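You operate a simulated robot arm through the tools that you are given. There is no shell and no other tool. Be economical: measure what you need, move in short steps, check, and stop when the job is done.

The job below is to be done with a simulated two-armed robot. You get a single attempt, and the scene is never put back.

## Task
Drain the valve bench's basin and refill it with fresh brine.
Fine: let it run empty first; fill it to its line or over, sending nothing elsewhere; the bench valves end shut.

It is judged by the outcome, as a careful person would: the job done as asked, and still so three seconds after it is handed in. It fails if anything else is knocked over, pushed out of place, dropped, spilled or broken.

## Robot
Two 7-joint arms with fingered hands on one trunk that stands fixed in place. Base frame: the origin is at the foot of the trunk, x ahead of it, y to its left, z up; the work surface is at about z = 880. Lengths are in mm, angles in rad, forces in N, time in s.
The left shoulder is at [57, 158, 1244], the right one opposite. With the tool pointing down near the work surface each hand reaches from about 400 to 840 mm from the base axis, measured 20 degrees to its own side. Payload 4 kg a hand.
The tool frame of a hand sits at the grasp point between the pads (the TCP): z along the fingers, y along the line on which they close. The tips reach 30 mm beyond it. The gripper opens to 104 mm. The gripper's body begins 35 mm behind the TCP. The gripper is a hand of 4 fingers: y runs from the thumb to the fingers, the wrist lies at [-15, -104, -178] in the tool frame, and closing takes about 1.5 s.
Orientation is told as [roll, pitch, yaw] about the base's x, y, z axes, in that order, counted from this pose: with the fingers straight down and the wrist toward the robot, the tool's x, y and z point along [0, 1, 0], [1, 0, 0] and [0, 0, -1] of the base frame.

## Interface
- The arms move only by the tool send_rows. It takes "left_increments", "right_increments" or both (then of equal length, played together; a hand with none holds still); each is a list of rows, each a list of 7 numbers: the shift along the tool's x, y, z in mm, then the turn, a rotation vector about the tool's x, y, z in rad, then the opening, from 0 (shut) to 1 (fully open). In form: [[x, y, z, rx, ry, rz, gripper], ...]. A call has 1 to 10 rows; each row is the pose to reach, as a shift and turn from the pose commanded when the call began, along the tool's axes at that moment. A row lasts 0.2 s, in which the tool goes at most 50 mm and 0.15 rad; a call with a longer step from one row to the next is refused whole, and so is a gripper value outside its range. A pose out of reach is approached as far as the arm can. The call stops where the force on the tool passes 90 N (or 10 N more than at its start, if that is more) or the arm is blocked; 0.2 s more then pass. Each finger travels about 45 mm/s and halts on what it meets, pressing with about 31 N; the grip force reading is that of the motor and also rises with nothing between the fingers. The clock runs only during rows and for 0.2 s after the last one: add rows that repeat a pose to give the fingers time. It gives the time, the measured TCP pose, the force on the tool (base axes), the opening and the grip force at its end, in the units of the frame above (readings bear some noise), with the torque about the TCP (base axes, N m) and any sound that the robot's microphone picked up, and new pictures: "show" is both (left out), scene, wrist or none (wrist: the cameras of the hands that moved).
- Cameras (640 x 400 px; columns grow to the right, rows downward): "scene" is now at [127.9, -47.4, 1436.5]; the picture's right is [-0.51, -0.86, 0.01], its down [-0.36, 0.20, -0.91] and it looks along [0.78, -0.47, -0.41] (base axes); focal length 214 px, centre (320, 200). "left" rides on the left gripper at [-61, -92, -130] in its tool frame; the picture's right is [-0.81, -0.28, 0.52], its down [0.53, -0.71, 0.45] and it looks along [0.24, 0.64, 0.72] (tool axes); focal length 275 px, centre (320, 200). "right" rides on the right gripper at [61, -92, -130] in its tool frame; the picture's right is [-0.81, 0.27, -0.52], its down [-0.53, -0.71, 0.46] and it looks along [-0.24, 0.64, 0.72] (tool axes); focal length 275 px, centre (320, 200). There is no depth. A picture from a camera that has moved, and an enlarged one, comes with that camera's place and axes in the base frame and with its lens.
- move_column(by): slides the trunk up (or, below 0, down) by that many mm; the arms and the scene camera ride with it, the base frame stays. It gives what a move gives, with no picture.
- set_grasp(shape, hand): the hand has 4 fingers and takes this shape, open, in about a second: jaw (thumb against the fingers, like two jaws); tri (thumb and two fingers); tip (a fingertip pinch); poke (one finger out to press); point (the index stretched); flat (the hand flat); cup (the hand cupped); fist (a fist). The gripper value then closes the fingers along that shape, each until it touches; the sizes above hold for jaw. It gives what a move gives, with no picture.
- pan_tilt(pan, tilt): turns the head with the scene camera to pan (to the left, within 1.396 rad either way) and tilt (down, from -0.506 to 1.204), counted from straight ahead of the robot. It gives what a move gives, and a new picture of the scene camera.
- close_up(camera, box): a new picture of the part [left, top, right, bottom] of that camera's present view, enlarged. No time passes.
- hand_in(): hands the job in; it is judged then, once.

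Go step by step. Nothing tells you positions but the pictures and the camera data: compare them with the known pose of the tool, close in by small moves and look again before you grip or let go. The budget is 120 turns and 200 pictures, counting those below and the enlarged ones. Unless the task says otherwise, let go and move clear before handing in, and close with one line.

The tools are called after "Call:" by a JSON object that holds its "fn" and its "kwargs". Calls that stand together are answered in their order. send_rows: Moves the arms, as the interface text tells. Its arguments: {"type":"object","properties":{"left_increments":{"type":"array"},"right_increments":{"type":"array"},"show":{"type":"string","enum":["both","scene","wrist","none"]}},"required":[]} The other tools are called the same way: move_column (by) slides the trunk up or down; set_grasp (shape, hand) gives the hand a shape; pan_tilt (pan, tilt) turns the head that bears the scene camera; close_up (camera, box) takes an enlarged picture of a part of a camera's view; hand_in () hands the job in.

At the start:

```text
t: 0.0
left_tcp_pos: [484.6, -36.5, 1310.2]
left_ee_rot: [0.0, 0.0, 0.0]
left_ft_force: [-0.2, -1.0, 0.2]
left_ft_torque: [0.01, 0.04, 0.06]
left_width: 103.5
left_grip_force: 0.0
left_shape: jaw
right_tcp_pos: [305.2, -423.5, 1235.5]
right_ee_rot: [0.0, 0.0, 0.0]
right_ft_force: [0.3, 0.0, 0.0]
right_ft_torque: [0.02, -0.03, -0.01]
right_width: 103.5
right_grip_force: 0.0
right_shape: jaw
trunk travel left (down, up): [-450.0, 57.0]
head pan, tilt: [-0.534, 0.414]
```

scene: 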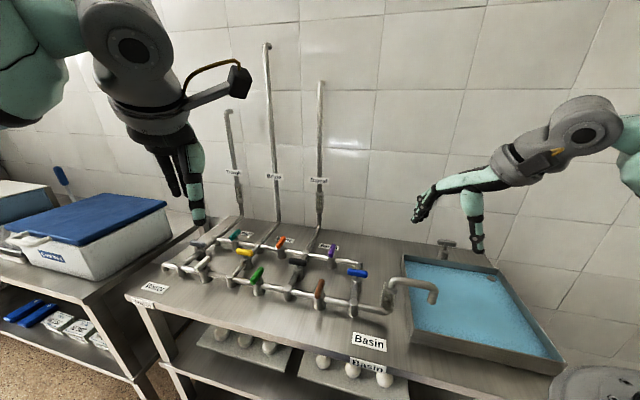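
right: 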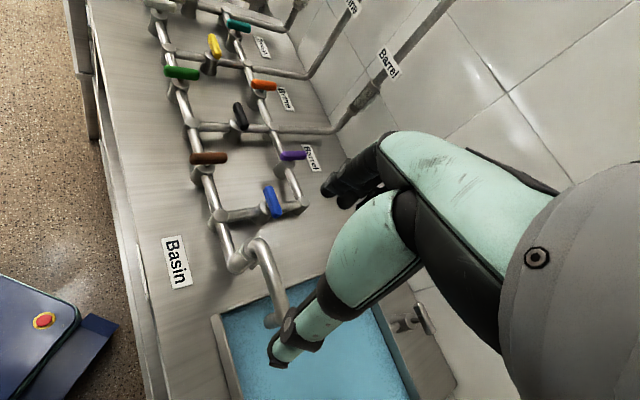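
left: 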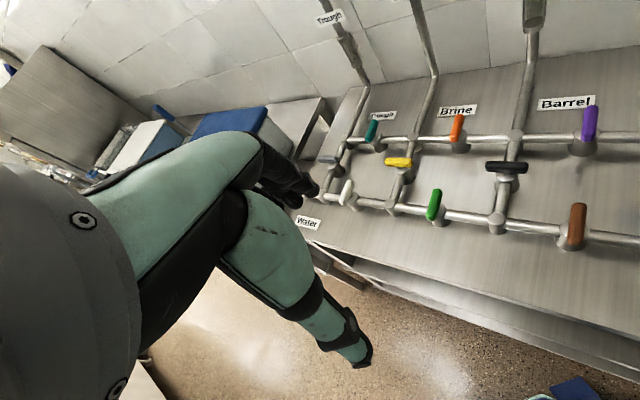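

I see a bench with a pipe network, coloured valves, and a filled basin with a drain tap behind it. I'll look closer at the network before moving anything.

Call:
{"fn": "close_up", "kwargs": {"camera": "scene", "box": [140, 200, 400, 340]}}

Call:
{"fn": "close_up", "kwargs": {"camera": "left", "box": [280, 0, 640, 260]}}

Call:
{"fn": "close_up", "kwargs": {"camera": "right", "box": [100, 0, 460, 350]}}

Call:
{"fn": "pan_tilt", "kwargs": {"pan": -0.7, "tilt": 0.65}}

```text
2.46 times, centred on (270, 270) of scene
camera zoom: at [127.9, -47.4, 1436.5], right [-0.51, -0.86, 0.01], down [-0.36, 0.2, -0.91], along [0.78, -0.47, -0.41], focal length 528 px, centre (443, 28)
```

zoom: 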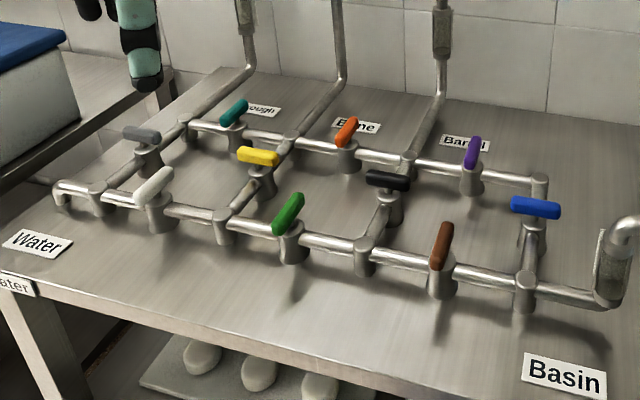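

```text
1.54 times, centred on (460, 130) of left
camera zoom: at [392.9, -96.5, 1441.9], right [-0.28, -0.81, -0.52], down [-0.71, 0.53, -0.45], along [0.64, 0.24, -0.72], focal length 424 px, centre (105, 308)
```

zoom: 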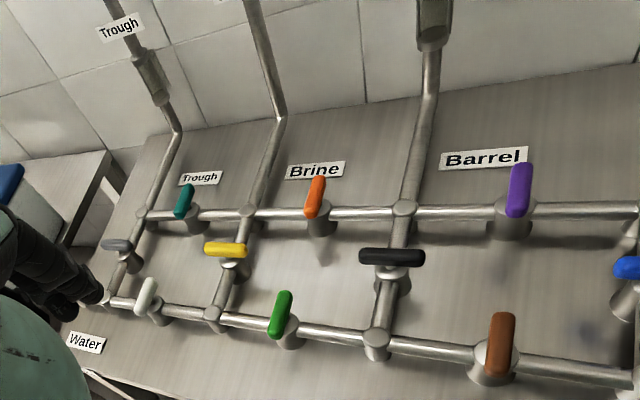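

```text
1.14 times, centred on (280, 175) of right
camera zoom: at [213.0, -362.8, 1365.9], right [0.28, -0.81, 0.52], down [-0.71, -0.53, -0.46], along [0.64, -0.24, -0.73], focal length 315 px, centre (366, 229)
```

zoom: 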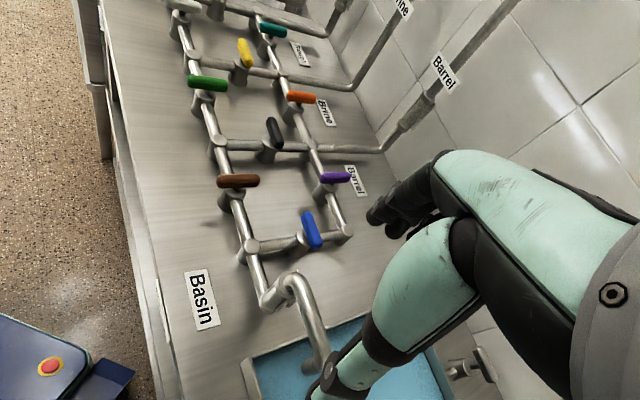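

```text
t: 0.8
left_tcp_pos: [470.8, -36.0, 1316.5]
left_ee_rot: [0.002, -0.012, 0.001]
left_ft_force: [-0.1, 0.2, -0.1]
left_ft_torque: [0.01, 0.0, 0.01]
left_width: 104.1
left_grip_force: 0.1
left_shape: jaw
right_tcp_pos: [291.3, -422.2, 1239.5]
right_ee_rot: [0.002, -0.011, -0.003]
right_ft_force: [0.0, 0.2, -0.3]
right_ft_torque: [0.03, 0.01, 0.02]
right_width: 103.9
right_grip_force: 0.0
right_shape: jaw
trunk travel left (down, up): [-450.0, 57.0]
head pan, tilt: [-0.7, 0.649]
camera scene: at [115.0, -56.1, 1415.4], right [-0.64, -0.77, 0.01], down [-0.47, 0.39, -0.79], along [0.6, -0.51, -0.61], focal length 214 px, centre (320, 200)
```

scene: 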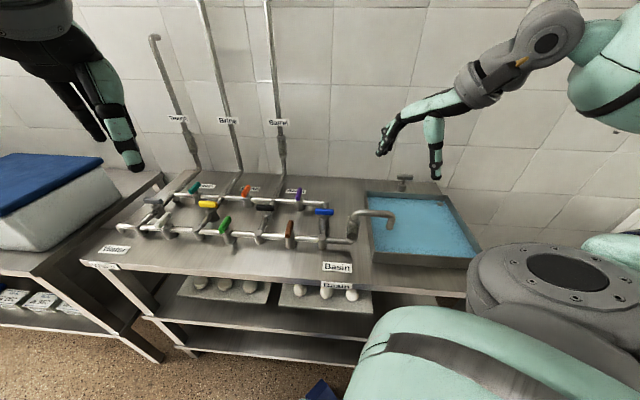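

The network is a ladder with all handles across their pipes, so shut. I'll look at the basin, its fittings and the risers.

Call:
{"fn": "close_up", "kwargs": {"camera": "scene", "box": [340, 160, 490, 280]}}

Call:
{"fn": "close_up", "kwargs": {"camera": "scene", "box": [150, 0, 310, 200]}}

Call:
{"fn": "close_up", "kwargs": {"camera": "scene", "box": [110, 180, 370, 330]}}

Call:
{"fn": "pan_tilt", "kwargs": {"pan": -0.85, "tilt": 0.3}}

```text
3.33 times, centred on (415, 220) of scene
camera zoom: at [115.0, -56.1, 1415.4], right [-0.64, -0.77, 0.01], down [-0.47, 0.39, -0.79], along [0.6, -0.51, -0.61], focal length 715 px, centre (3, 133)
```

zoom: 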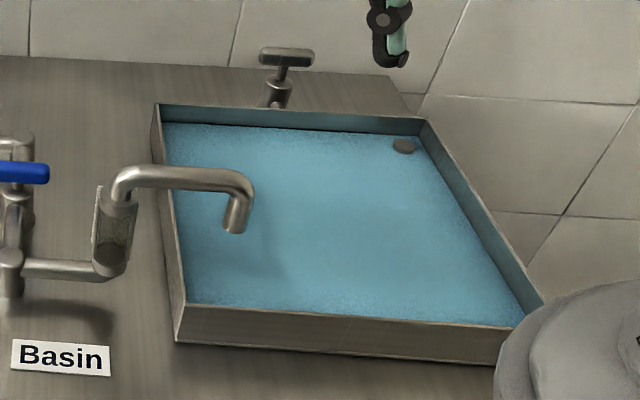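

```text
2.00 times, centred on (230, 100) of scene
camera zoom: at [115.0, -56.1, 1415.4], right [-0.64, -0.77, 0.01], down [-0.47, 0.39, -0.79], along [0.6, -0.51, -0.61], focal length 429 px, centre (500, 400)
```

zoom: 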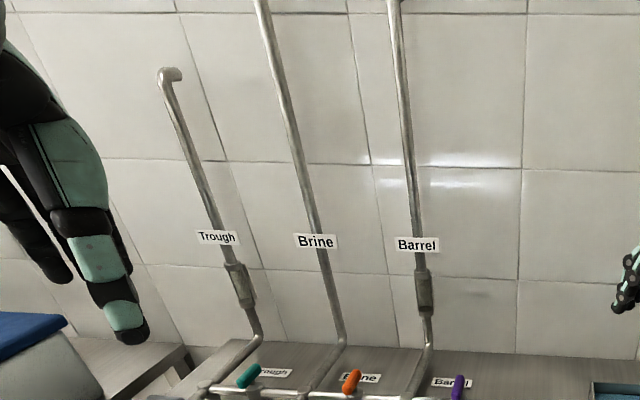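

```text
2.46 times, centred on (240, 255) of scene
camera zoom: at [115.0, -56.1, 1415.4], right [-0.64, -0.77, 0.01], down [-0.47, 0.39, -0.79], along [0.6, -0.51, -0.61], focal length 528 px, centre (517, 65)
```

zoom: 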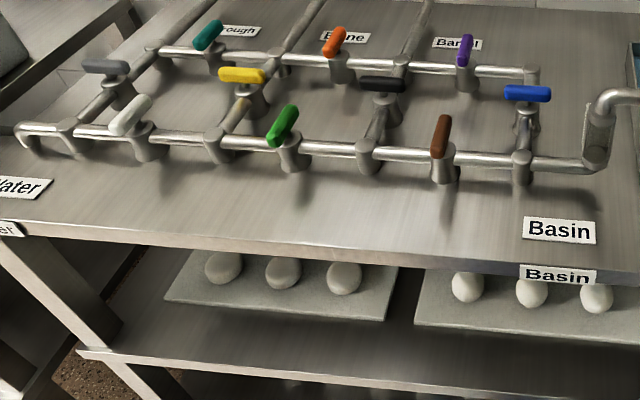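

```text
t: 1.6
left_tcp_pos: [468.7, -36.9, 1317.1]
left_ee_rot: [0.001, -0.012, 0.0]
left_ft_force: [-0.4, 0.4, -0.1]
left_ft_torque: [0.06, 0.01, 0.01]
left_width: 104.2
left_grip_force: 0.1
left_shape: jaw
right_tcp_pos: [290.0, -423.7, 1239.3]
right_ee_rot: [0.003, -0.014, -0.002]
right_ft_force: [-0.4, -0.2, -0.6]
right_ft_torque: [-0.03, 0.01, 0.02]
right_width: 103.7
right_grip_force: 0.1
right_shape: jaw
trunk travel left (down, up): [-450.0, 57.0]
head pan, tilt: [-0.85, 0.3]
camera scene: at [109.3, -70.5, 1447.2], right [-0.75, -0.66, 0.01], down [-0.21, 0.22, -0.95], along [0.63, -0.72, -0.3], focal length 214 px, centre (320, 200)
```

scene: 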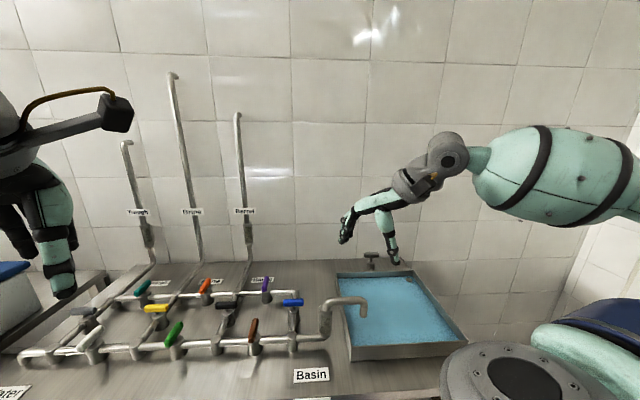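

Brine comes in between teal and orange. The only path to the basin that avoids Trough and Barrel is yellow, green and brown. The T-bar behind the basin, at about (463,-812,955), looks like the drain. I'll swing the left arm clear and bring the right hand near the drain for a look.

Call:
{"fn": "send_rows", "kwargs": {"left_increments": [[45, -10, 0, 0, 0, 0, 1], [90, -20, 0, 0, 0, 0, 1], [135, -30, 0, 0, 0, 0, 1], [180, -40, 0, 0, 0, 0, 1], [225, -50, 0, 0, 0, 0, 1], [270, -60, 0, 0, 0, 0, 1], [290, -60, 0, 0, 0, 0, 1]], "right_increments": [[-38, 10, 5, 0, 0, 0.115, 1], [-76, 20, 10, 0, 0, 0.23, 1], [-114, 30, 15, 0, 0, 0.345, 1], [-152, 40, 20, 0, 0, 0.46, 1], [-190, 50, 25, 0, 0, 0.575, 1], [-228, 60, 30, 0, 0, 0.69, 1], [-266, 70, 35, 0, 0, 0.785, 1]]}}

```text
t: 3.2
left_tcp_pos: [410.8, 252.7, 1317.2]
left_ee_rot: [0.003, -0.009, -0.001]
left_ft_force: [0.5, -1.0, 0.5]
left_ft_torque: [0.0, 0.01, -0.01]
left_width: 103.9
left_grip_force: 0.1
left_shape: jaw
right_tcp_pos: [359.9, -688.9, 1203.7]
right_ee_rot: [0.009, -0.004, -0.788]
right_ft_force: [-0.6, 0.2, -0.5]
right_ft_torque: [0.01, 0.02, -0.03]
right_width: 104.0
right_grip_force: 0.0
right_shape: jaw
trunk travel left (down, up): [-450.0, 57.0]
head pan, tilt: [-0.85, 0.3]
camera scene: at [111.0, -71.3, 1447.1], right [-0.75, -0.66, 0.01], down [-0.21, 0.22, -0.95], along [0.63, -0.72, -0.3], focal length 214 px, centre (320, 200)
camera right: at [337.9, -581.2, 1333.4], right [-0.39, -0.77, 0.51], down [-0.88, 0.13, -0.46], along [0.29, -0.63, -0.72], focal length 275 px, centre (320, 200)
camera left: at [316.8, 193.5, 1446.1], right [-0.27, -0.81, -0.52], down [-0.71, 0.53, -0.46], along [0.65, 0.25, -0.72], focal length 275 px, centre (320, 200)
```

scene: 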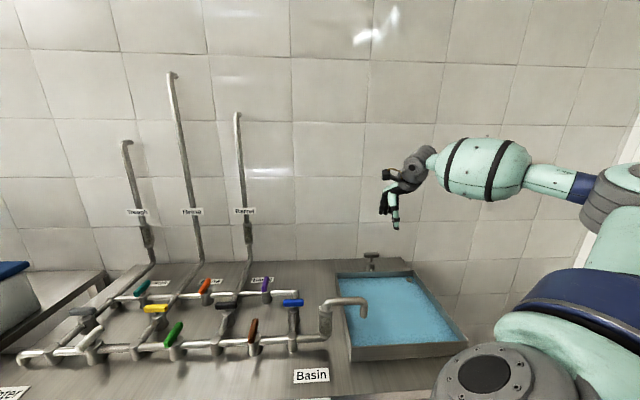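
right: 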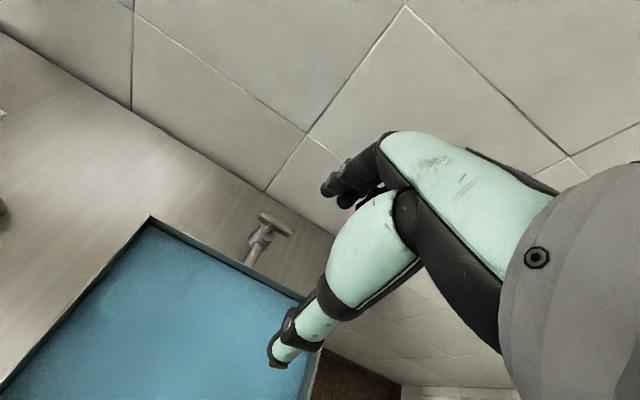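
left: 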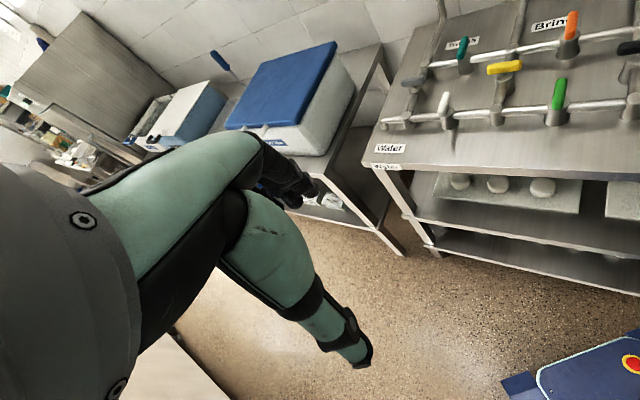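

Call:
{"fn": "close_up", "kwargs": {"camera": "right", "box": [200, 180, 340, 290]}}

Call:
{"fn": "close_up", "kwargs": {"camera": "scene", "box": [320, 230, 480, 330]}}

```text
3.64 times, centred on (270, 235) of right
camera zoom: at [337.9, -581.2, 1333.4], right [-0.39, -0.77, 0.51], down [-0.88, 0.13, -0.46], along [0.29, -0.63, -0.72], focal length 1001 px, centre (502, 73)
```

zoom: 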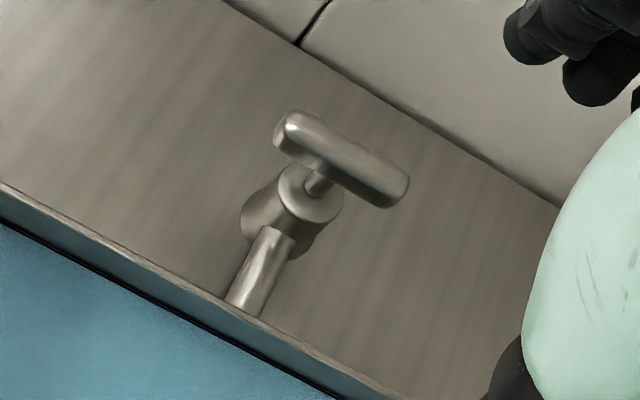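

```text
4.00 times, centred on (400, 280) of scene
camera zoom: at [111.0, -71.3, 1447.1], right [-0.75, -0.66, 0.01], down [-0.21, 0.22, -0.95], along [0.63, -0.72, -0.3], focal length 858 px, centre (0, -120)
```

zoom: 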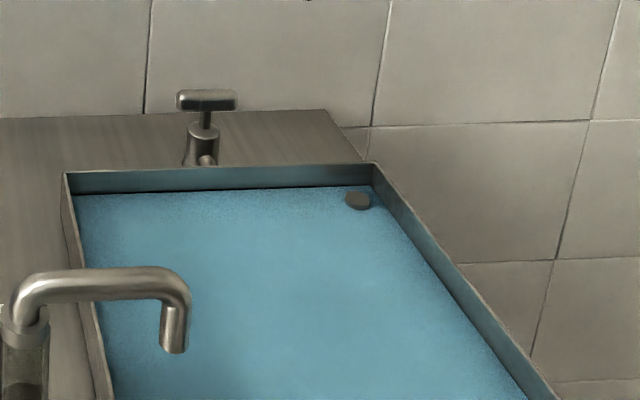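

The drain is a T-bar valve at about (455,-787,979), lying across its pipe, so it's shut. Gripping it and turning 90° is out of reach, so I'll push one end of the bar round with a finger. First I'll see what the poke shape looks like.

Call:
{"fn": "set_grasp", "kwargs": {"shape": "poke", "hand": "right"}}

Call:
{"fn": "send_rows", "kwargs": {"right_increments": [[0, -5, 0, 0.12, 0, 0, 0], [0, -10, 0, 0.24, 0, 0, 0], [0, -15, 0, 0.36, 0, 0, 0], [0, -15, 0, 0.5, 0, 0, 0], [0, -15, 0, 0.5, 0, 0, 0]]}}

```text
t: 4.1
left_tcp_pos: [409.8, 253.6, 1317.5]
left_ee_rot: [0.001, -0.013, -0.001]
left_ft_force: [-0.6, 0.3, -0.6]
left_ft_torque: [0.02, -0.02, 0.01]
left_width: 103.9
left_grip_force: 0.1
left_shape: jaw
right_tcp_pos: [359.9, -687.3, 1205.1]
right_ee_rot: [0.011, -0.008, -0.787]
right_ft_force: [0.2, 0.1, 0.7]
right_ft_torque: [-0.01, 0.0, 0.02]
right_width: 0.0
right_grip_force: 0.1
right_shape: poke
trunk travel left (down, up): [-450.0, 57.0]
head pan, tilt: [-0.85, 0.3]
```

```text
t: 5.3
left_tcp_pos: [409.6, 254.5, 1317.2]
left_ee_rot: [0.001, -0.011, -0.002]
left_ft_force: [0.3, -0.2, -0.4]
left_ft_torque: [-0.01, -0.02, 0.01]
left_width: 103.7
left_grip_force: 0.1
left_shape: jaw
right_tcp_pos: [356.8, -680.0, 1206.7]
right_ee_rot: [0.01, 0.496, -0.778]
right_ft_force: [0.4, 0.5, -0.1]
right_ft_torque: [-0.02, 0.03, -0.04]
right_width: 0.1
right_grip_force: 0.1
right_shape: poke
trunk travel left (down, up): [-450.0, 57.0]
head pan, tilt: [-0.85, 0.3]
camera scene: at [110.0, -70.3, 1447.2], right [-0.75, -0.66, 0.01], down [-0.21, 0.22, -0.95], along [0.63, -0.72, -0.3], focal length 214 px, centre (320, 200)
camera right: at [385.4, -625.3, 1365.0], right [-0.23, -0.92, 0.32], down [-0.97, 0.22, -0.07], along [-0.01, -0.32, -0.95], focal length 275 px, centre (320, 200)
```

scene: 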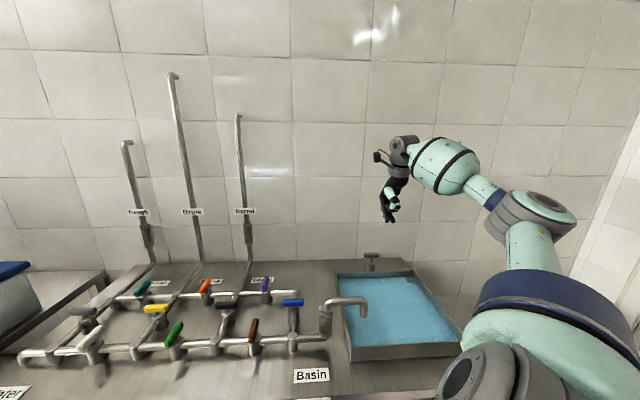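
right: 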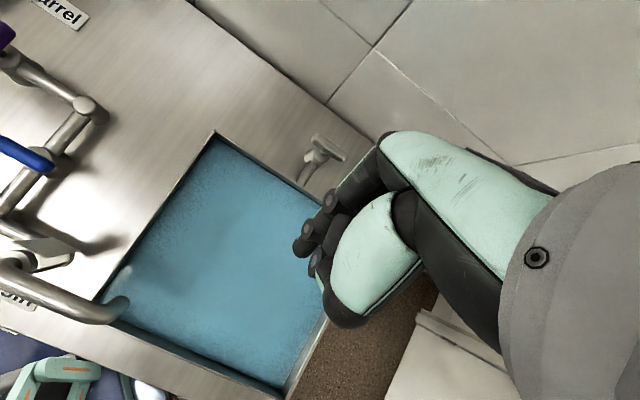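

The tilt went the wrong way, with the fingers pointing back toward me. I'll reverse it and look at the finger.

Call:
{"fn": "send_rows", "kwargs": {"right_increments": [[0, 0, 0, -0.14, 0, 0, 1], [0, 0, 0, -0.28, 0, 0, 1], [0, 0, 0, -0.42, 0, 0, 1], [0, 0, 0, -0.56, 0, 0, 1], [0, 0, 0, -0.7, 0, 0, 1], [0, 0, 0, -0.84, 0, 0, 1], [0, 0, 0, -0.98, 0, 0, 1], [0, 0, 0, -0.98, 0, 0, 1]]}}

Call:
{"fn": "close_up", "kwargs": {"camera": "scene", "box": [340, 110, 480, 210]}}

```text
t: 7.1
left_tcp_pos: [411.0, 253.8, 1315.8]
left_ee_rot: [0.002, -0.012, 0.0]
left_ft_force: [0.3, -0.2, 1.3]
left_ft_torque: [0.01, -0.02, 0.01]
left_width: 104.2
left_grip_force: 0.1
left_shape: jaw
right_tcp_pos: [349.6, -678.1, 1205.5]
right_ee_rot: [0.012, -0.491, -0.791]
right_ft_force: [-0.5, -0.9, -0.2]
right_ft_torque: [0.0, 0.04, 0.01]
right_width: 0.1
right_grip_force: 0.0
right_shape: poke
trunk travel left (down, up): [-450.0, 57.0]
head pan, tilt: [-0.85, 0.3]
camera scene: at [109.6, -70.2, 1447.3], right [-0.75, -0.66, 0.01], down [-0.21, 0.22, -0.95], along [0.63, -0.72, -0.3], focal length 214 px, centre (320, 200)
camera right: at [291.6, -535.1, 1277.7], right [-0.58, -0.58, 0.58], down [-0.67, -0.08, -0.74], along [0.47, -0.81, -0.34], focal length 275 px, centre (320, 200)
```

scene: 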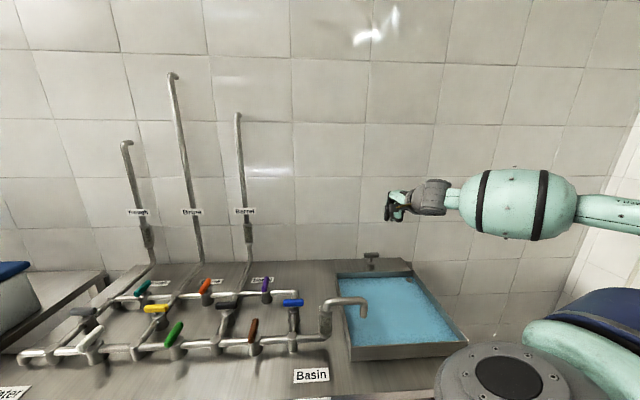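
right: 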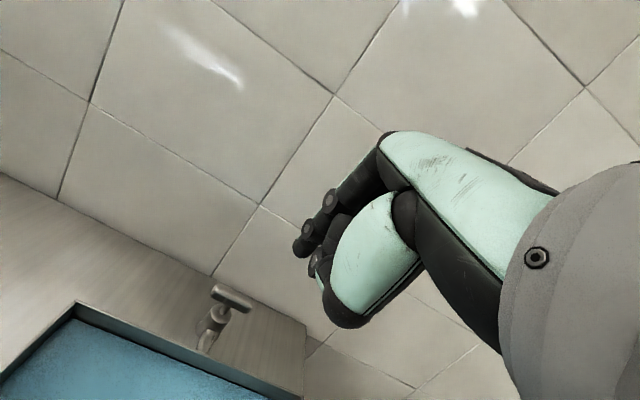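

```text
4.00 times, centred on (410, 160) of scene
camera zoom: at [109.6, -70.2, 1447.3], right [-0.75, -0.66, 0.01], down [-0.21, 0.22, -0.95], along [0.63, -0.72, -0.3], focal length 858 px, centre (-40, 360)
```

zoom: 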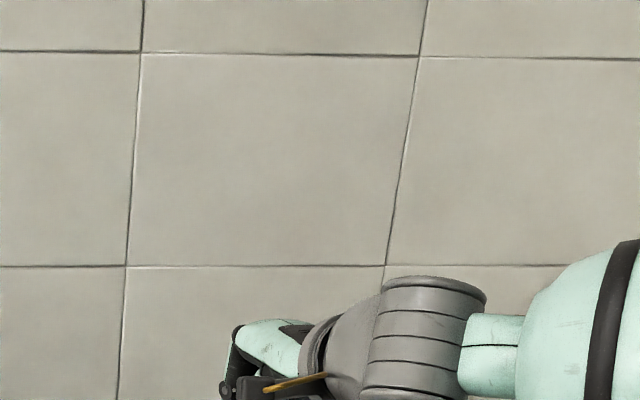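

Call:
{"fn": "close_up", "kwargs": {"camera": "right", "box": [260, 120, 480, 340]}}

Call:
{"fn": "set_grasp", "kwargs": {"shape": "point", "hand": "right"}}

Call:
{"fn": "close_up", "kwargs": {"camera": "right", "box": [240, 120, 480, 360]}}

```text
1.82 times, centred on (370, 230) of right
camera zoom: at [291.6, -535.1, 1277.7], right [-0.58, -0.58, 0.58], down [-0.67, -0.08, -0.74], along [0.47, -0.81, -0.34], focal length 500 px, centre (229, 146)
```

zoom: 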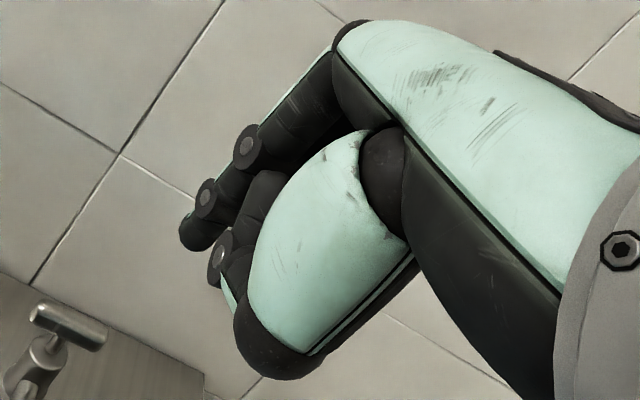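

```text
t: 8.0
left_tcp_pos: [410.8, 253.4, 1317.1]
left_ee_rot: [0.001, -0.012, 0.0]
left_ft_force: [0.2, 0.6, 0.1]
left_ft_torque: [-0.03, 0.01, -0.01]
left_width: 103.8
left_grip_force: 0.1
left_shape: jaw
right_tcp_pos: [349.8, -678.6, 1205.0]
right_ee_rot: [0.012, -0.487, -0.791]
right_ft_force: [0.1, 0.3, -0.1]
right_ft_torque: [-0.02, 0.01, 0.02]
right_width: 0.1
right_grip_force: 0.1
right_shape: point
trunk travel left (down, up): [-450.0, 57.0]
head pan, tilt: [-0.85, 0.3]
```

```text
1.67 times, centred on (360, 240) of right
camera zoom: at [292.0, -535.6, 1277.6], right [-0.58, -0.58, 0.58], down [-0.67, -0.08, -0.74], along [0.47, -0.81, -0.34], focal length 459 px, centre (253, 133)
```

zoom: 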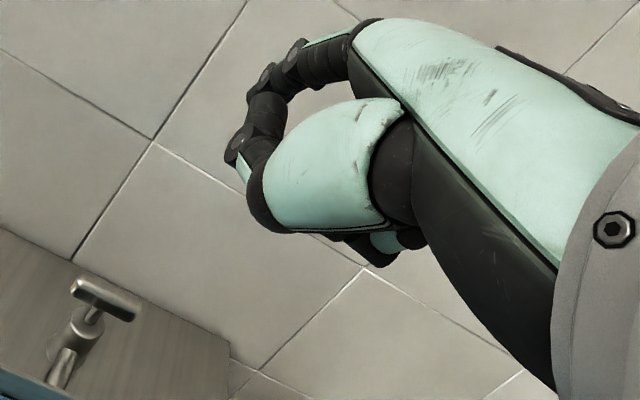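

Poke extends one finger with its tip about 30 mm beyond the TCP, which is what I want. I'll switch back to poke and hover on the near side of the bar's right end.

Call:
{"fn": "set_grasp", "kwargs": {"shape": "poke", "hand": "right"}}

Call:
{"fn": "send_rows", "kwargs": {"right_increments": [[-5, 7, 37, 0, 0, 0, 1], [-10, 14, 74, 0, 0, 0, 1], [-15, 21, 111, 0, 0, 0, 1], [-19, 28, 148, 0, 0, 0, 1], [-22, 33, 182, 0, 0, 0, 1], [-22, 33, 182, 0, 0, 0, 1]]}}

Call:
{"fn": "close_up", "kwargs": {"camera": "scene", "box": [320, 210, 440, 290]}}

```text
t: 8.9
left_tcp_pos: [409.4, 253.5, 1316.7]
left_ee_rot: [0.002, -0.013, 0.0]
left_ft_force: [-0.9, 0.2, 0.4]
left_ft_torque: [0.01, 0.04, 0.01]
left_width: 103.8
left_grip_force: 0.0
left_shape: jaw
right_tcp_pos: [350.5, -677.7, 1204.5]
right_ee_rot: [0.008, -0.487, -0.79]
right_ft_force: [-1.0, -0.8, 0.4]
right_ft_torque: [0.02, -0.01, -0.01]
right_width: 0.1
right_grip_force: 0.1
right_shape: poke
trunk travel left (down, up): [-450.0, 57.0]
head pan, tilt: [-0.85, 0.3]
```

```text
t: 10.3
left_tcp_pos: [408.8, 253.7, 1318.4]
left_ee_rot: [0.003, -0.012, 0.0]
left_ft_force: [-0.6, 0.6, -0.2]
left_ft_torque: [0.01, -0.07, 0.02]
left_width: 103.7
left_grip_force: 0.0
left_shape: jaw
right_tcp_pos: [416.7, -775.3, 1061.1]
right_ee_rot: [0.011, -0.488, -0.791]
right_ft_force: [0.6, 0.1, -0.6]
right_ft_torque: [0.02, -0.01, 0.0]
right_width: 0.1
right_grip_force: 0.1
right_shape: poke
trunk travel left (down, up): [-450.0, 57.0]
head pan, tilt: [-0.85, 0.3]
camera scene: at [109.1, -69.7, 1447.3], right [-0.75, -0.66, 0.01], down [-0.21, 0.22, -0.95], along [0.63, -0.72, -0.3], focal length 214 px, centre (320, 200)
camera right: at [358.6, -632.5, 1133.7], right [-0.58, -0.58, 0.58], down [-0.67, -0.08, -0.74], along [0.47, -0.81, -0.34], focal length 275 px, centre (320, 200)
```

scene: 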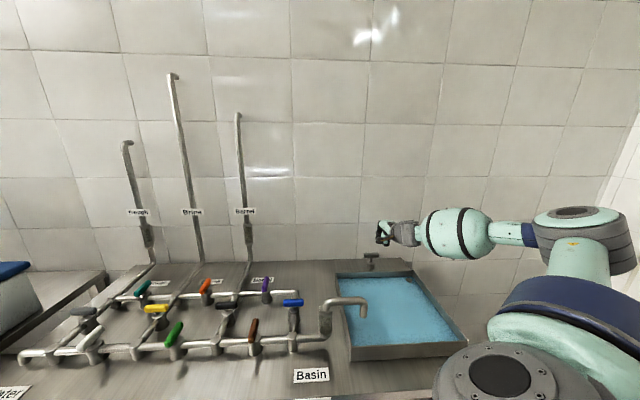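
right: 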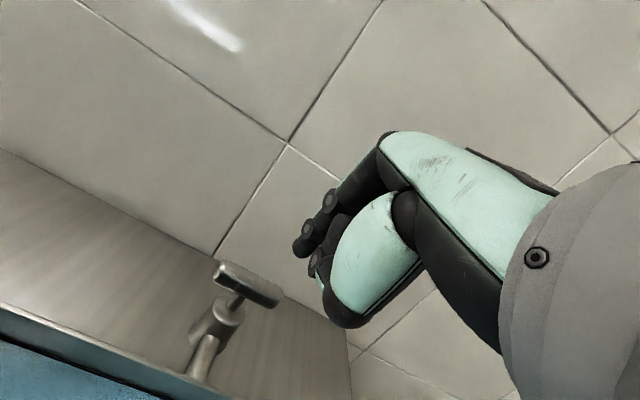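

```text
5.00 times, centred on (380, 250) of scene
camera zoom: at [109.1, -69.7, 1447.3], right [-0.75, -0.66, 0.01], down [-0.21, 0.22, -0.95], along [0.63, -0.72, -0.3], focal length 1072 px, centre (20, -50)
```

zoom: 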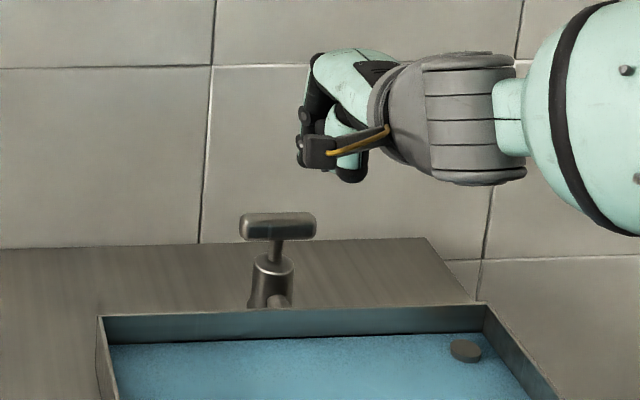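

Triangulating again with the closer view puts the bar near (441,-768,990), with the fingertip right above its right end. I'll back off toward myself, then lower beside it.

Call:
{"fn": "send_rows", "kwargs": {"right_increments": [[0, -24, -13, 0, 0, 0, 1], [0, -24, -13, 0, 0, 0, 1], [0, -37, 12, 0, 0, 0, 1], [0, -50, 37, 0, 0, 0, 1], [0, -50, 37, 0, 0, 0, 1]], "show": "wrist"}}

Call:
{"fn": "close_up", "kwargs": {"camera": "scene", "box": [320, 210, 440, 290]}}

```text
t: 11.5
left_tcp_pos: [409.5, 253.2, 1316.4]
left_ee_rot: [0.003, -0.013, -0.001]
left_ft_force: [1.1, 0.1, -0.3]
left_ft_torque: [0.02, -0.03, -0.03]
left_width: 103.9
left_grip_force: 0.0
left_shape: jaw
right_tcp_pos: [396.4, -755.5, 1005.0]
right_ee_rot: [0.01, -0.487, -0.791]
right_ft_force: [0.2, 0.3, -0.2]
right_ft_torque: [-0.02, 0.02, -0.01]
right_width: 0.3
right_grip_force: 0.1
right_shape: poke
trunk travel left (down, up): [-450.0, 57.0]
head pan, tilt: [-0.85, 0.3]
camera right: at [338.8, -611.7, 1078.2], right [-0.58, -0.58, 0.58], down [-0.67, -0.08, -0.74], along [0.47, -0.81, -0.34], focal length 275 px, centre (320, 200)
```

right: 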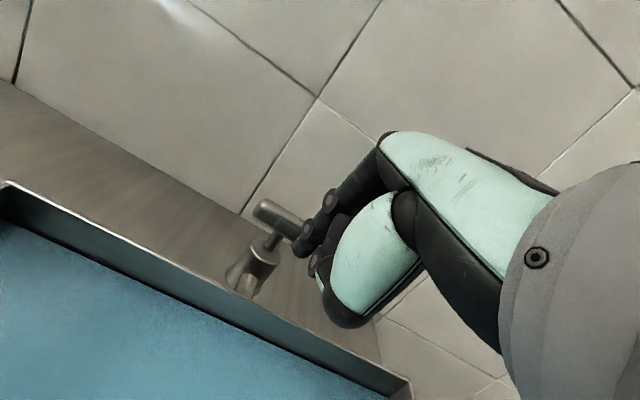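

```text
5.00 times, centred on (380, 250) of scene
camera zoom: at [109.4, -70.1, 1447.3], right [-0.75, -0.66, 0.01], down [-0.21, 0.22, -0.95], along [0.63, -0.72, -0.3], focal length 1072 px, centre (20, -50)
```

zoom: 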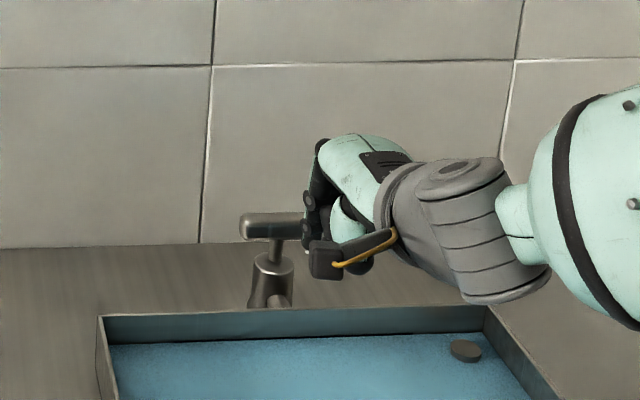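

More views agree on the bar being at about (465,-807,953), as I first thought. I'll lower the finger onto the near side of its right end with a bit less tilt, so the thumb clears the basin rim.

Call:
{"fn": "send_rows", "kwargs": {"right_increments": [[-4, 12, 10, 0.07, 0, 0, 1], [-9, 28, 27, 0.14, 0, 0, 1], [-9, 28, 54, 0.14, 0, 0, 1], [-9, 28, 54, 0.14, 0, 0, 1]], "show": "wrist"}}

Call:
{"fn": "close_up", "kwargs": {"camera": "scene", "box": [320, 210, 440, 290]}}

Call:
{"fn": "close_up", "kwargs": {"camera": "right", "box": [200, 140, 400, 340]}}

```text
t: 12.5
left_tcp_pos: [409.6, 254.3, 1316.5]
left_ee_rot: [0.004, -0.014, 0.001]
left_ft_force: [-0.4, -0.8, 0.1]
left_ft_torque: [0.02, 0.0, -0.03]
left_width: 103.9
left_grip_force: 0.0
left_shape: jaw
right_tcp_pos: [427.3, -796.0, 968.4]
right_ee_rot: [0.009, -0.345, -0.789]
right_ft_force: [-0.7, 0.2, 0.1]
right_ft_torque: [-0.02, 0.0, 0.01]
right_width: 0.1
right_grip_force: 0.0
right_shape: poke
trunk travel left (down, up): [-450.0, 57.0]
head pan, tilt: [-0.85, 0.3]
camera right: at [377.1, -662.2, 1060.5], right [-0.52, -0.64, 0.57], down [-0.74, -0.01, -0.67], along [0.43, -0.77, -0.47], focal length 275 px, centre (320, 200)
```

right: 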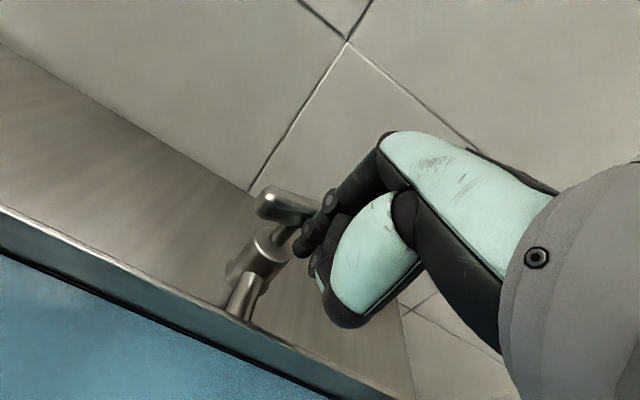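

```text
5.00 times, centred on (380, 250) of scene
camera zoom: at [109.8, -70.3, 1447.3], right [-0.75, -0.66, 0.01], down [-0.21, 0.22, -0.95], along [0.63, -0.72, -0.3], focal length 1072 px, centre (20, -50)
```

zoom: 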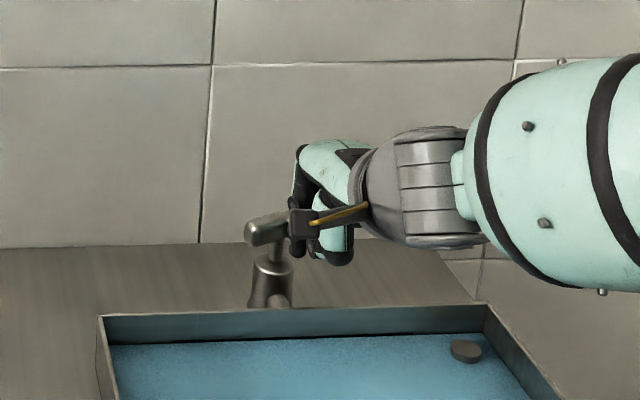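

```text
2.00 times, centred on (300, 240) of right
camera zoom: at [377.1, -662.2, 1060.5], right [-0.52, -0.64, 0.57], down [-0.74, -0.01, -0.67], along [0.43, -0.77, -0.47], focal length 551 px, centre (360, 120)
```

zoom: 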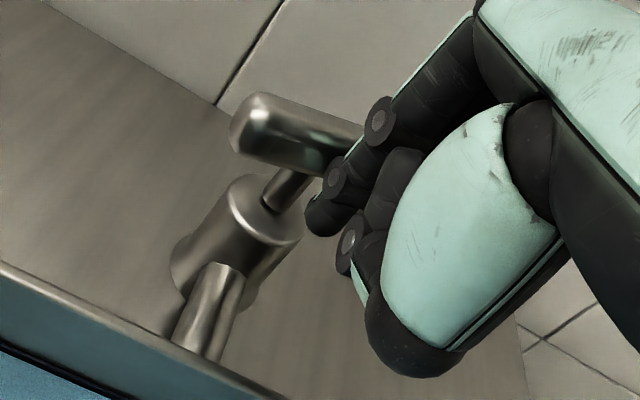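

The finger is against the bar's right end, and the bar seems to have begun turning. I'll push away along the depth direction.

Call:
{"fn": "send_rows", "kwargs": {"right_increments": [[0, 7, 2.5, 0, 0, 0, 1], [0, 14, 5, 0, 0, 0, 1], [0, 21, 7.5, 0, 0, 0, 1], [0, 28, 10, 0, 0, 0, 1], [0, 28, 10, 0, 0, 0, 1]], "show": "wrist"}}

Call:
{"fn": "close_up", "kwargs": {"camera": "scene", "box": [320, 210, 440, 290]}}

```text
t: 13.7
left_tcp_pos: [408.4, 253.5, 1317.0]
left_ee_rot: [0.004, -0.011, 0.001]
left_ft_force: [0.0, 0.2, -0.7]
left_ft_torque: [-0.02, -0.01, 0.01]
left_width: 103.9
left_grip_force: 0.0
left_shape: jaw
right_tcp_pos: [445.5, -819.2, 968.6]
right_ee_rot: [0.009, -0.346, -0.788]
right_ft_force: [-6.3, -3.1, 0.0]
right_ft_torque: [0.01, -0.02, 0.02]
right_width: 0.0
right_grip_force: 0.1
right_shape: poke
trunk travel left (down, up): [-450.0, 57.0]
head pan, tilt: [-0.85, 0.3]
camera right: at [396.7, -684.5, 1060.9], right [-0.52, -0.64, 0.57], down [-0.74, -0.01, -0.67], along [0.43, -0.77, -0.47], focal length 275 px, centre (320, 200)
```

right: 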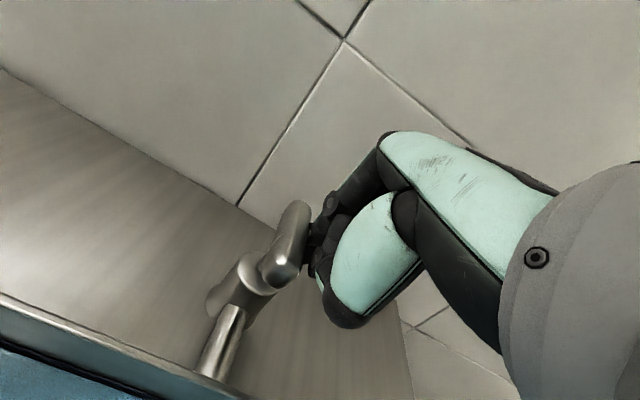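

```text
5.00 times, centred on (380, 250) of scene
camera zoom: at [108.5, -71.2, 1447.3], right [-0.75, -0.66, 0.01], down [-0.21, 0.22, -0.95], along [0.63, -0.72, -0.3], focal length 1072 px, centre (20, -50)
```

zoom: 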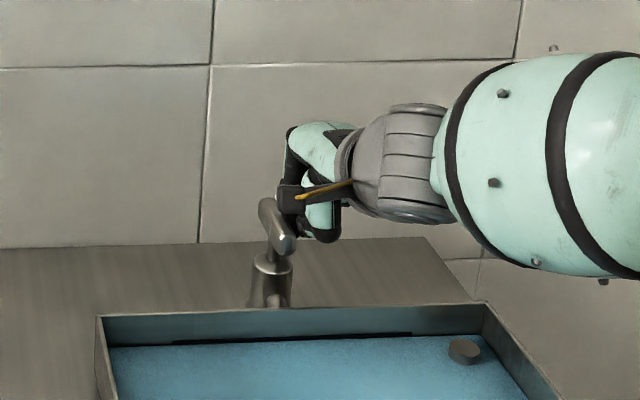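

The bar now lies along its pipe and the level looks to be dropping. I'll back the finger off sideways and watch.

Call:
{"fn": "send_rows", "kwargs": {"right_increments": [[-15, 0, 0, 0, 0, 0, 1], [-30, -10, 0, 0, 0, 0, 1], [-35, -50, -15, 0, 0, 0, 1], [-35, -60, -30, 0, 0, 0, 1], [-35, -60, -60, 0, 0, 0, 1], [-35, -60, -80, 0, 0, 0, 1]], "show": "wrist"}}

Call:
{"fn": "pan_tilt", "kwargs": {"pan": -0.9, "tilt": 0.55}}

Call:
{"fn": "close_up", "kwargs": {"camera": "scene", "box": [300, 120, 480, 260]}}

```text
t: 15.1
left_tcp_pos: [409.1, 256.3, 1318.1]
left_ee_rot: [-0.001, -0.012, 0.002]
left_ft_force: [0.5, 0.5, -0.6]
left_ft_torque: [0.0, -0.02, 0.01]
left_width: 103.8
left_grip_force: 0.0
left_shape: jaw
right_tcp_pos: [361.4, -781.8, 1026.6]
right_ee_rot: [0.01, -0.347, -0.79]
right_ft_force: [-0.6, 0.2, -0.5]
right_ft_torque: [0.02, 0.01, 0.04]
right_width: 0.1
right_grip_force: 0.1
right_shape: poke
trunk travel left (down, up): [-450.0, 57.0]
head pan, tilt: [-0.85, 0.3]
camera right: at [312.1, -648.0, 1118.3], right [-0.52, -0.63, 0.57], down [-0.74, -0.01, -0.68], along [0.43, -0.77, -0.46], focal length 275 px, centre (320, 200)
```

right: 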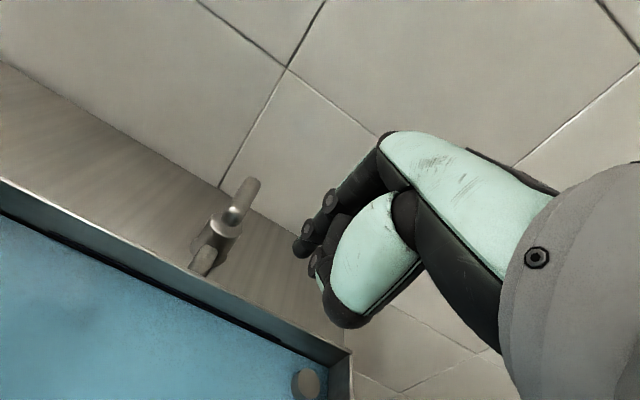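

```text
t: 15.9
left_tcp_pos: [409.8, 254.2, 1315.9]
left_ee_rot: [0.001, -0.012, 0.0]
left_ft_force: [-0.6, 0.0, 0.0]
left_ft_torque: [-0.03, -0.01, -0.02]
left_width: 104.0
left_grip_force: 0.1
left_shape: jaw
right_tcp_pos: [362.6, -782.7, 1025.4]
right_ee_rot: [0.011, -0.346, -0.79]
right_ft_force: [0.1, 0.3, 0.5]
right_ft_torque: [0.01, 0.0, 0.01]
right_width: 0.1
right_grip_force: 0.1
right_shape: poke
trunk travel left (down, up): [-450.0, 57.0]
head pan, tilt: [-0.901, 0.55]
camera scene: at [104.0, -71.0, 1424.3], right [-0.78, -0.62, 0.01], down [-0.34, 0.41, -0.85], along [0.52, -0.67, -0.53], focal length 214 px, centre (320, 200)
```

scene: 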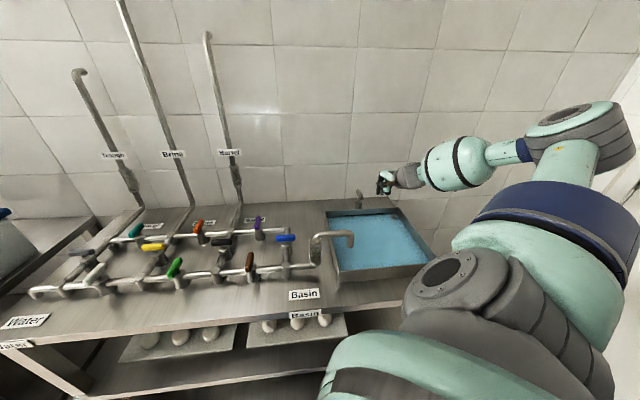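

```text
2.86 times, centred on (390, 190) of scene
camera zoom: at [104.0, -71.0, 1424.3], right [-0.78, -0.62, 0.01], down [-0.34, 0.41, -0.85], along [0.52, -0.67, -0.53], focal length 613 px, centre (120, 229)
```

zoom: 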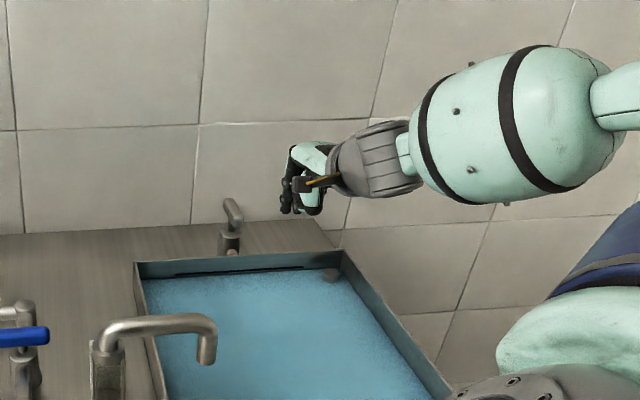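

It's draining, and a dark line shows on the basin's back wall. While it empties I'll measure the yellow, green and brown handles for the left hand.

Call:
{"fn": "set_grasp", "kwargs": {"shape": "poke", "hand": "left"}}

Call:
{"fn": "send_rows", "kwargs": {"left_increments": [[-45, 15, 0, 0, 0, 0.1, 1], [-90, 30, 0, 0, 0, 0.2, 1], [-135, 45, 0, 0, 0, 0.3, 1], [-180, 60, 0, 0, 0, 0.4, 1], [-220, 75, 20, 0, 0, 0.5, 1], [-250, 90, 40, 0, 0, 0.5, 1], [-265, 120, 60, 0, 0, 0.5, 1]]}}

Call:
{"fn": "close_up", "kwargs": {"camera": "scene", "box": [100, 200, 330, 310]}}

```text
t: 16.8
left_tcp_pos: [410.1, 254.5, 1317.0]
left_ee_rot: [0.001, -0.011, -0.001]
left_ft_force: [0.0, 0.0, 0.2]
left_ft_torque: [0.03, 0.02, -0.01]
left_width: 0.1
left_grip_force: 0.1
left_shape: poke
right_tcp_pos: [362.8, -783.8, 1025.4]
right_ee_rot: [0.011, -0.346, -0.789]
right_ft_force: [0.0, -0.1, -0.1]
right_ft_torque: [0.0, 0.03, 0.01]
right_width: 0.2
right_grip_force: 0.1
right_shape: poke
trunk travel left (down, up): [-450.0, 57.0]
head pan, tilt: [-0.901, 0.55]
```

```text
t: 18.4
left_tcp_pos: [531.8, -13.5, 1254.7]
left_ee_rot: [0.008, -0.008, -0.5]
left_ft_force: [0.1, -0.4, -0.2]
left_ft_torque: [0.0, 0.01, 0.0]
left_width: 0.1
left_grip_force: 0.1
left_shape: poke
right_tcp_pos: [363.2, -784.9, 1023.8]
right_ee_rot: [0.008, -0.343, -0.789]
right_ft_force: [0.5, 0.3, -0.5]
right_ft_torque: [0.01, -0.01, -0.03]
right_width: 0.1
right_grip_force: 0.2
right_shape: poke
trunk travel left (down, up): [-450.0, 57.0]
head pan, tilt: [-0.901, 0.55]
camera scene: at [105.6, -71.8, 1424.1], right [-0.78, -0.62, 0.01], down [-0.34, 0.41, -0.85], along [0.52, -0.67, -0.53], focal length 214 px, centre (320, 200)
camera left: at [419.9, -21.9, 1384.7], right [-0.62, -0.58, -0.53], down [-0.37, 0.81, -0.46], along [0.69, -0.09, -0.72], focal length 275 px, centre (320, 200)
```

scene: 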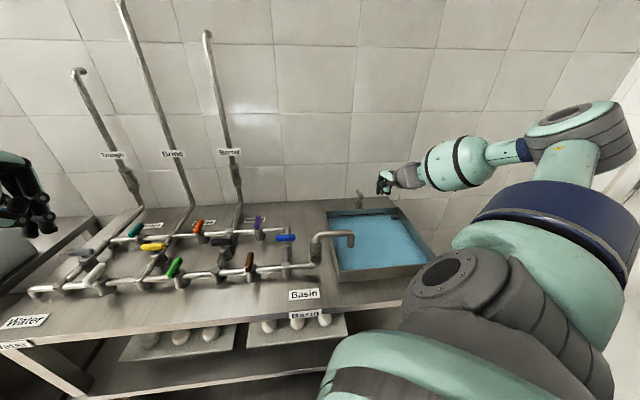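
left: 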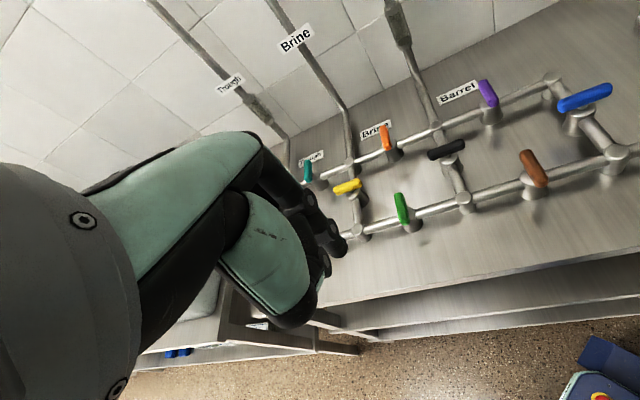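

```text
2.78 times, centred on (215, 255) of scene
camera zoom: at [105.6, -71.8, 1424.1], right [-0.78, -0.62, 0.01], down [-0.34, 0.41, -0.85], along [0.52, -0.67, -0.53], focal length 597 px, centre (612, 47)
```

zoom: 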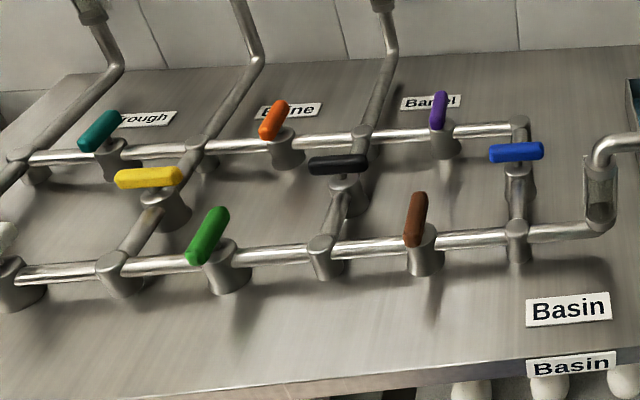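

Triangulated handles: yellow (795,-135,948), green (663,-142,946), brown (522,-283,946). I'll bring the left finger to hover near yellow's right end and check the basin.

Call:
{"fn": "send_rows", "kwargs": {"left_increments": [[1, 33, 31, -0.06, 0, 0, 1], [2, 66, 62, -0.12, 0, 0, 1], [3, 100, 92, -0.18, 0, 0, 1], [4, 133, 123, -0.24, 0, 0, 1], [5, 166, 154, -0.3, 0, 0, 1], [6, 200, 184, -0.36, 0, 0, 1], [7, 233, 215, -0.4, 0, 0, 1], [7, 233, 215, -0.4, 0, 0, 1]]}}

Call:
{"fn": "close_up", "kwargs": {"camera": "scene", "box": [310, 180, 440, 280]}}

```text
t: 20.2
left_tcp_pos: [744.5, -114.5, 1045.6]
left_ee_rot: [0.007, -0.411, -0.5]
left_ft_force: [0.2, 0.1, 0.2]
left_ft_torque: [0.03, 0.0, 0.05]
left_width: 0.1
left_grip_force: 0.1
left_shape: poke
right_tcp_pos: [363.7, -783.1, 1024.6]
right_ee_rot: [0.01, -0.345, -0.789]
right_ft_force: [0.7, -0.1, 0.0]
right_ft_torque: [0.02, -0.02, 0.0]
right_width: 0.0
right_grip_force: 0.0
right_shape: poke
trunk travel left (down, up): [-450.0, 57.0]
head pan, tilt: [-0.901, 0.55]
camera scene: at [103.9, -70.2, 1424.4], right [-0.78, -0.62, 0.01], down [-0.34, 0.41, -0.85], along [0.52, -0.67, -0.53], focal length 214 px, centre (320, 200)
camera left: at [593.9, -102.1, 1128.2], right [-0.43, -0.69, -0.59], down [-0.16, 0.7, -0.7], along [0.89, -0.2, -0.4], focal length 275 px, centre (320, 200)
```

scene: 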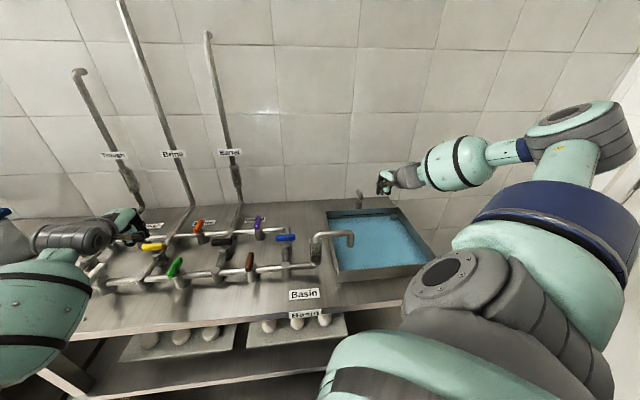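
left: 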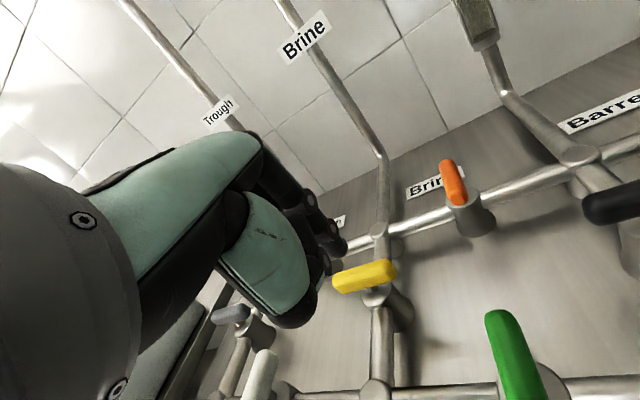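

```text
4.00 times, centred on (375, 230) of scene
camera zoom: at [103.9, -70.2, 1424.4], right [-0.78, -0.62, 0.01], down [-0.34, 0.41, -0.85], along [0.52, -0.67, -0.53], focal length 858 px, centre (100, 80)
```

zoom: 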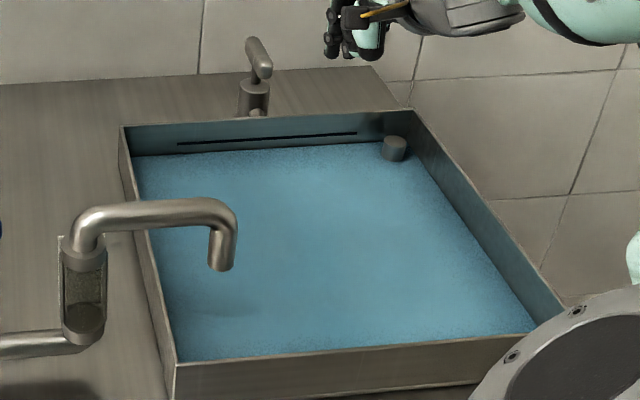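

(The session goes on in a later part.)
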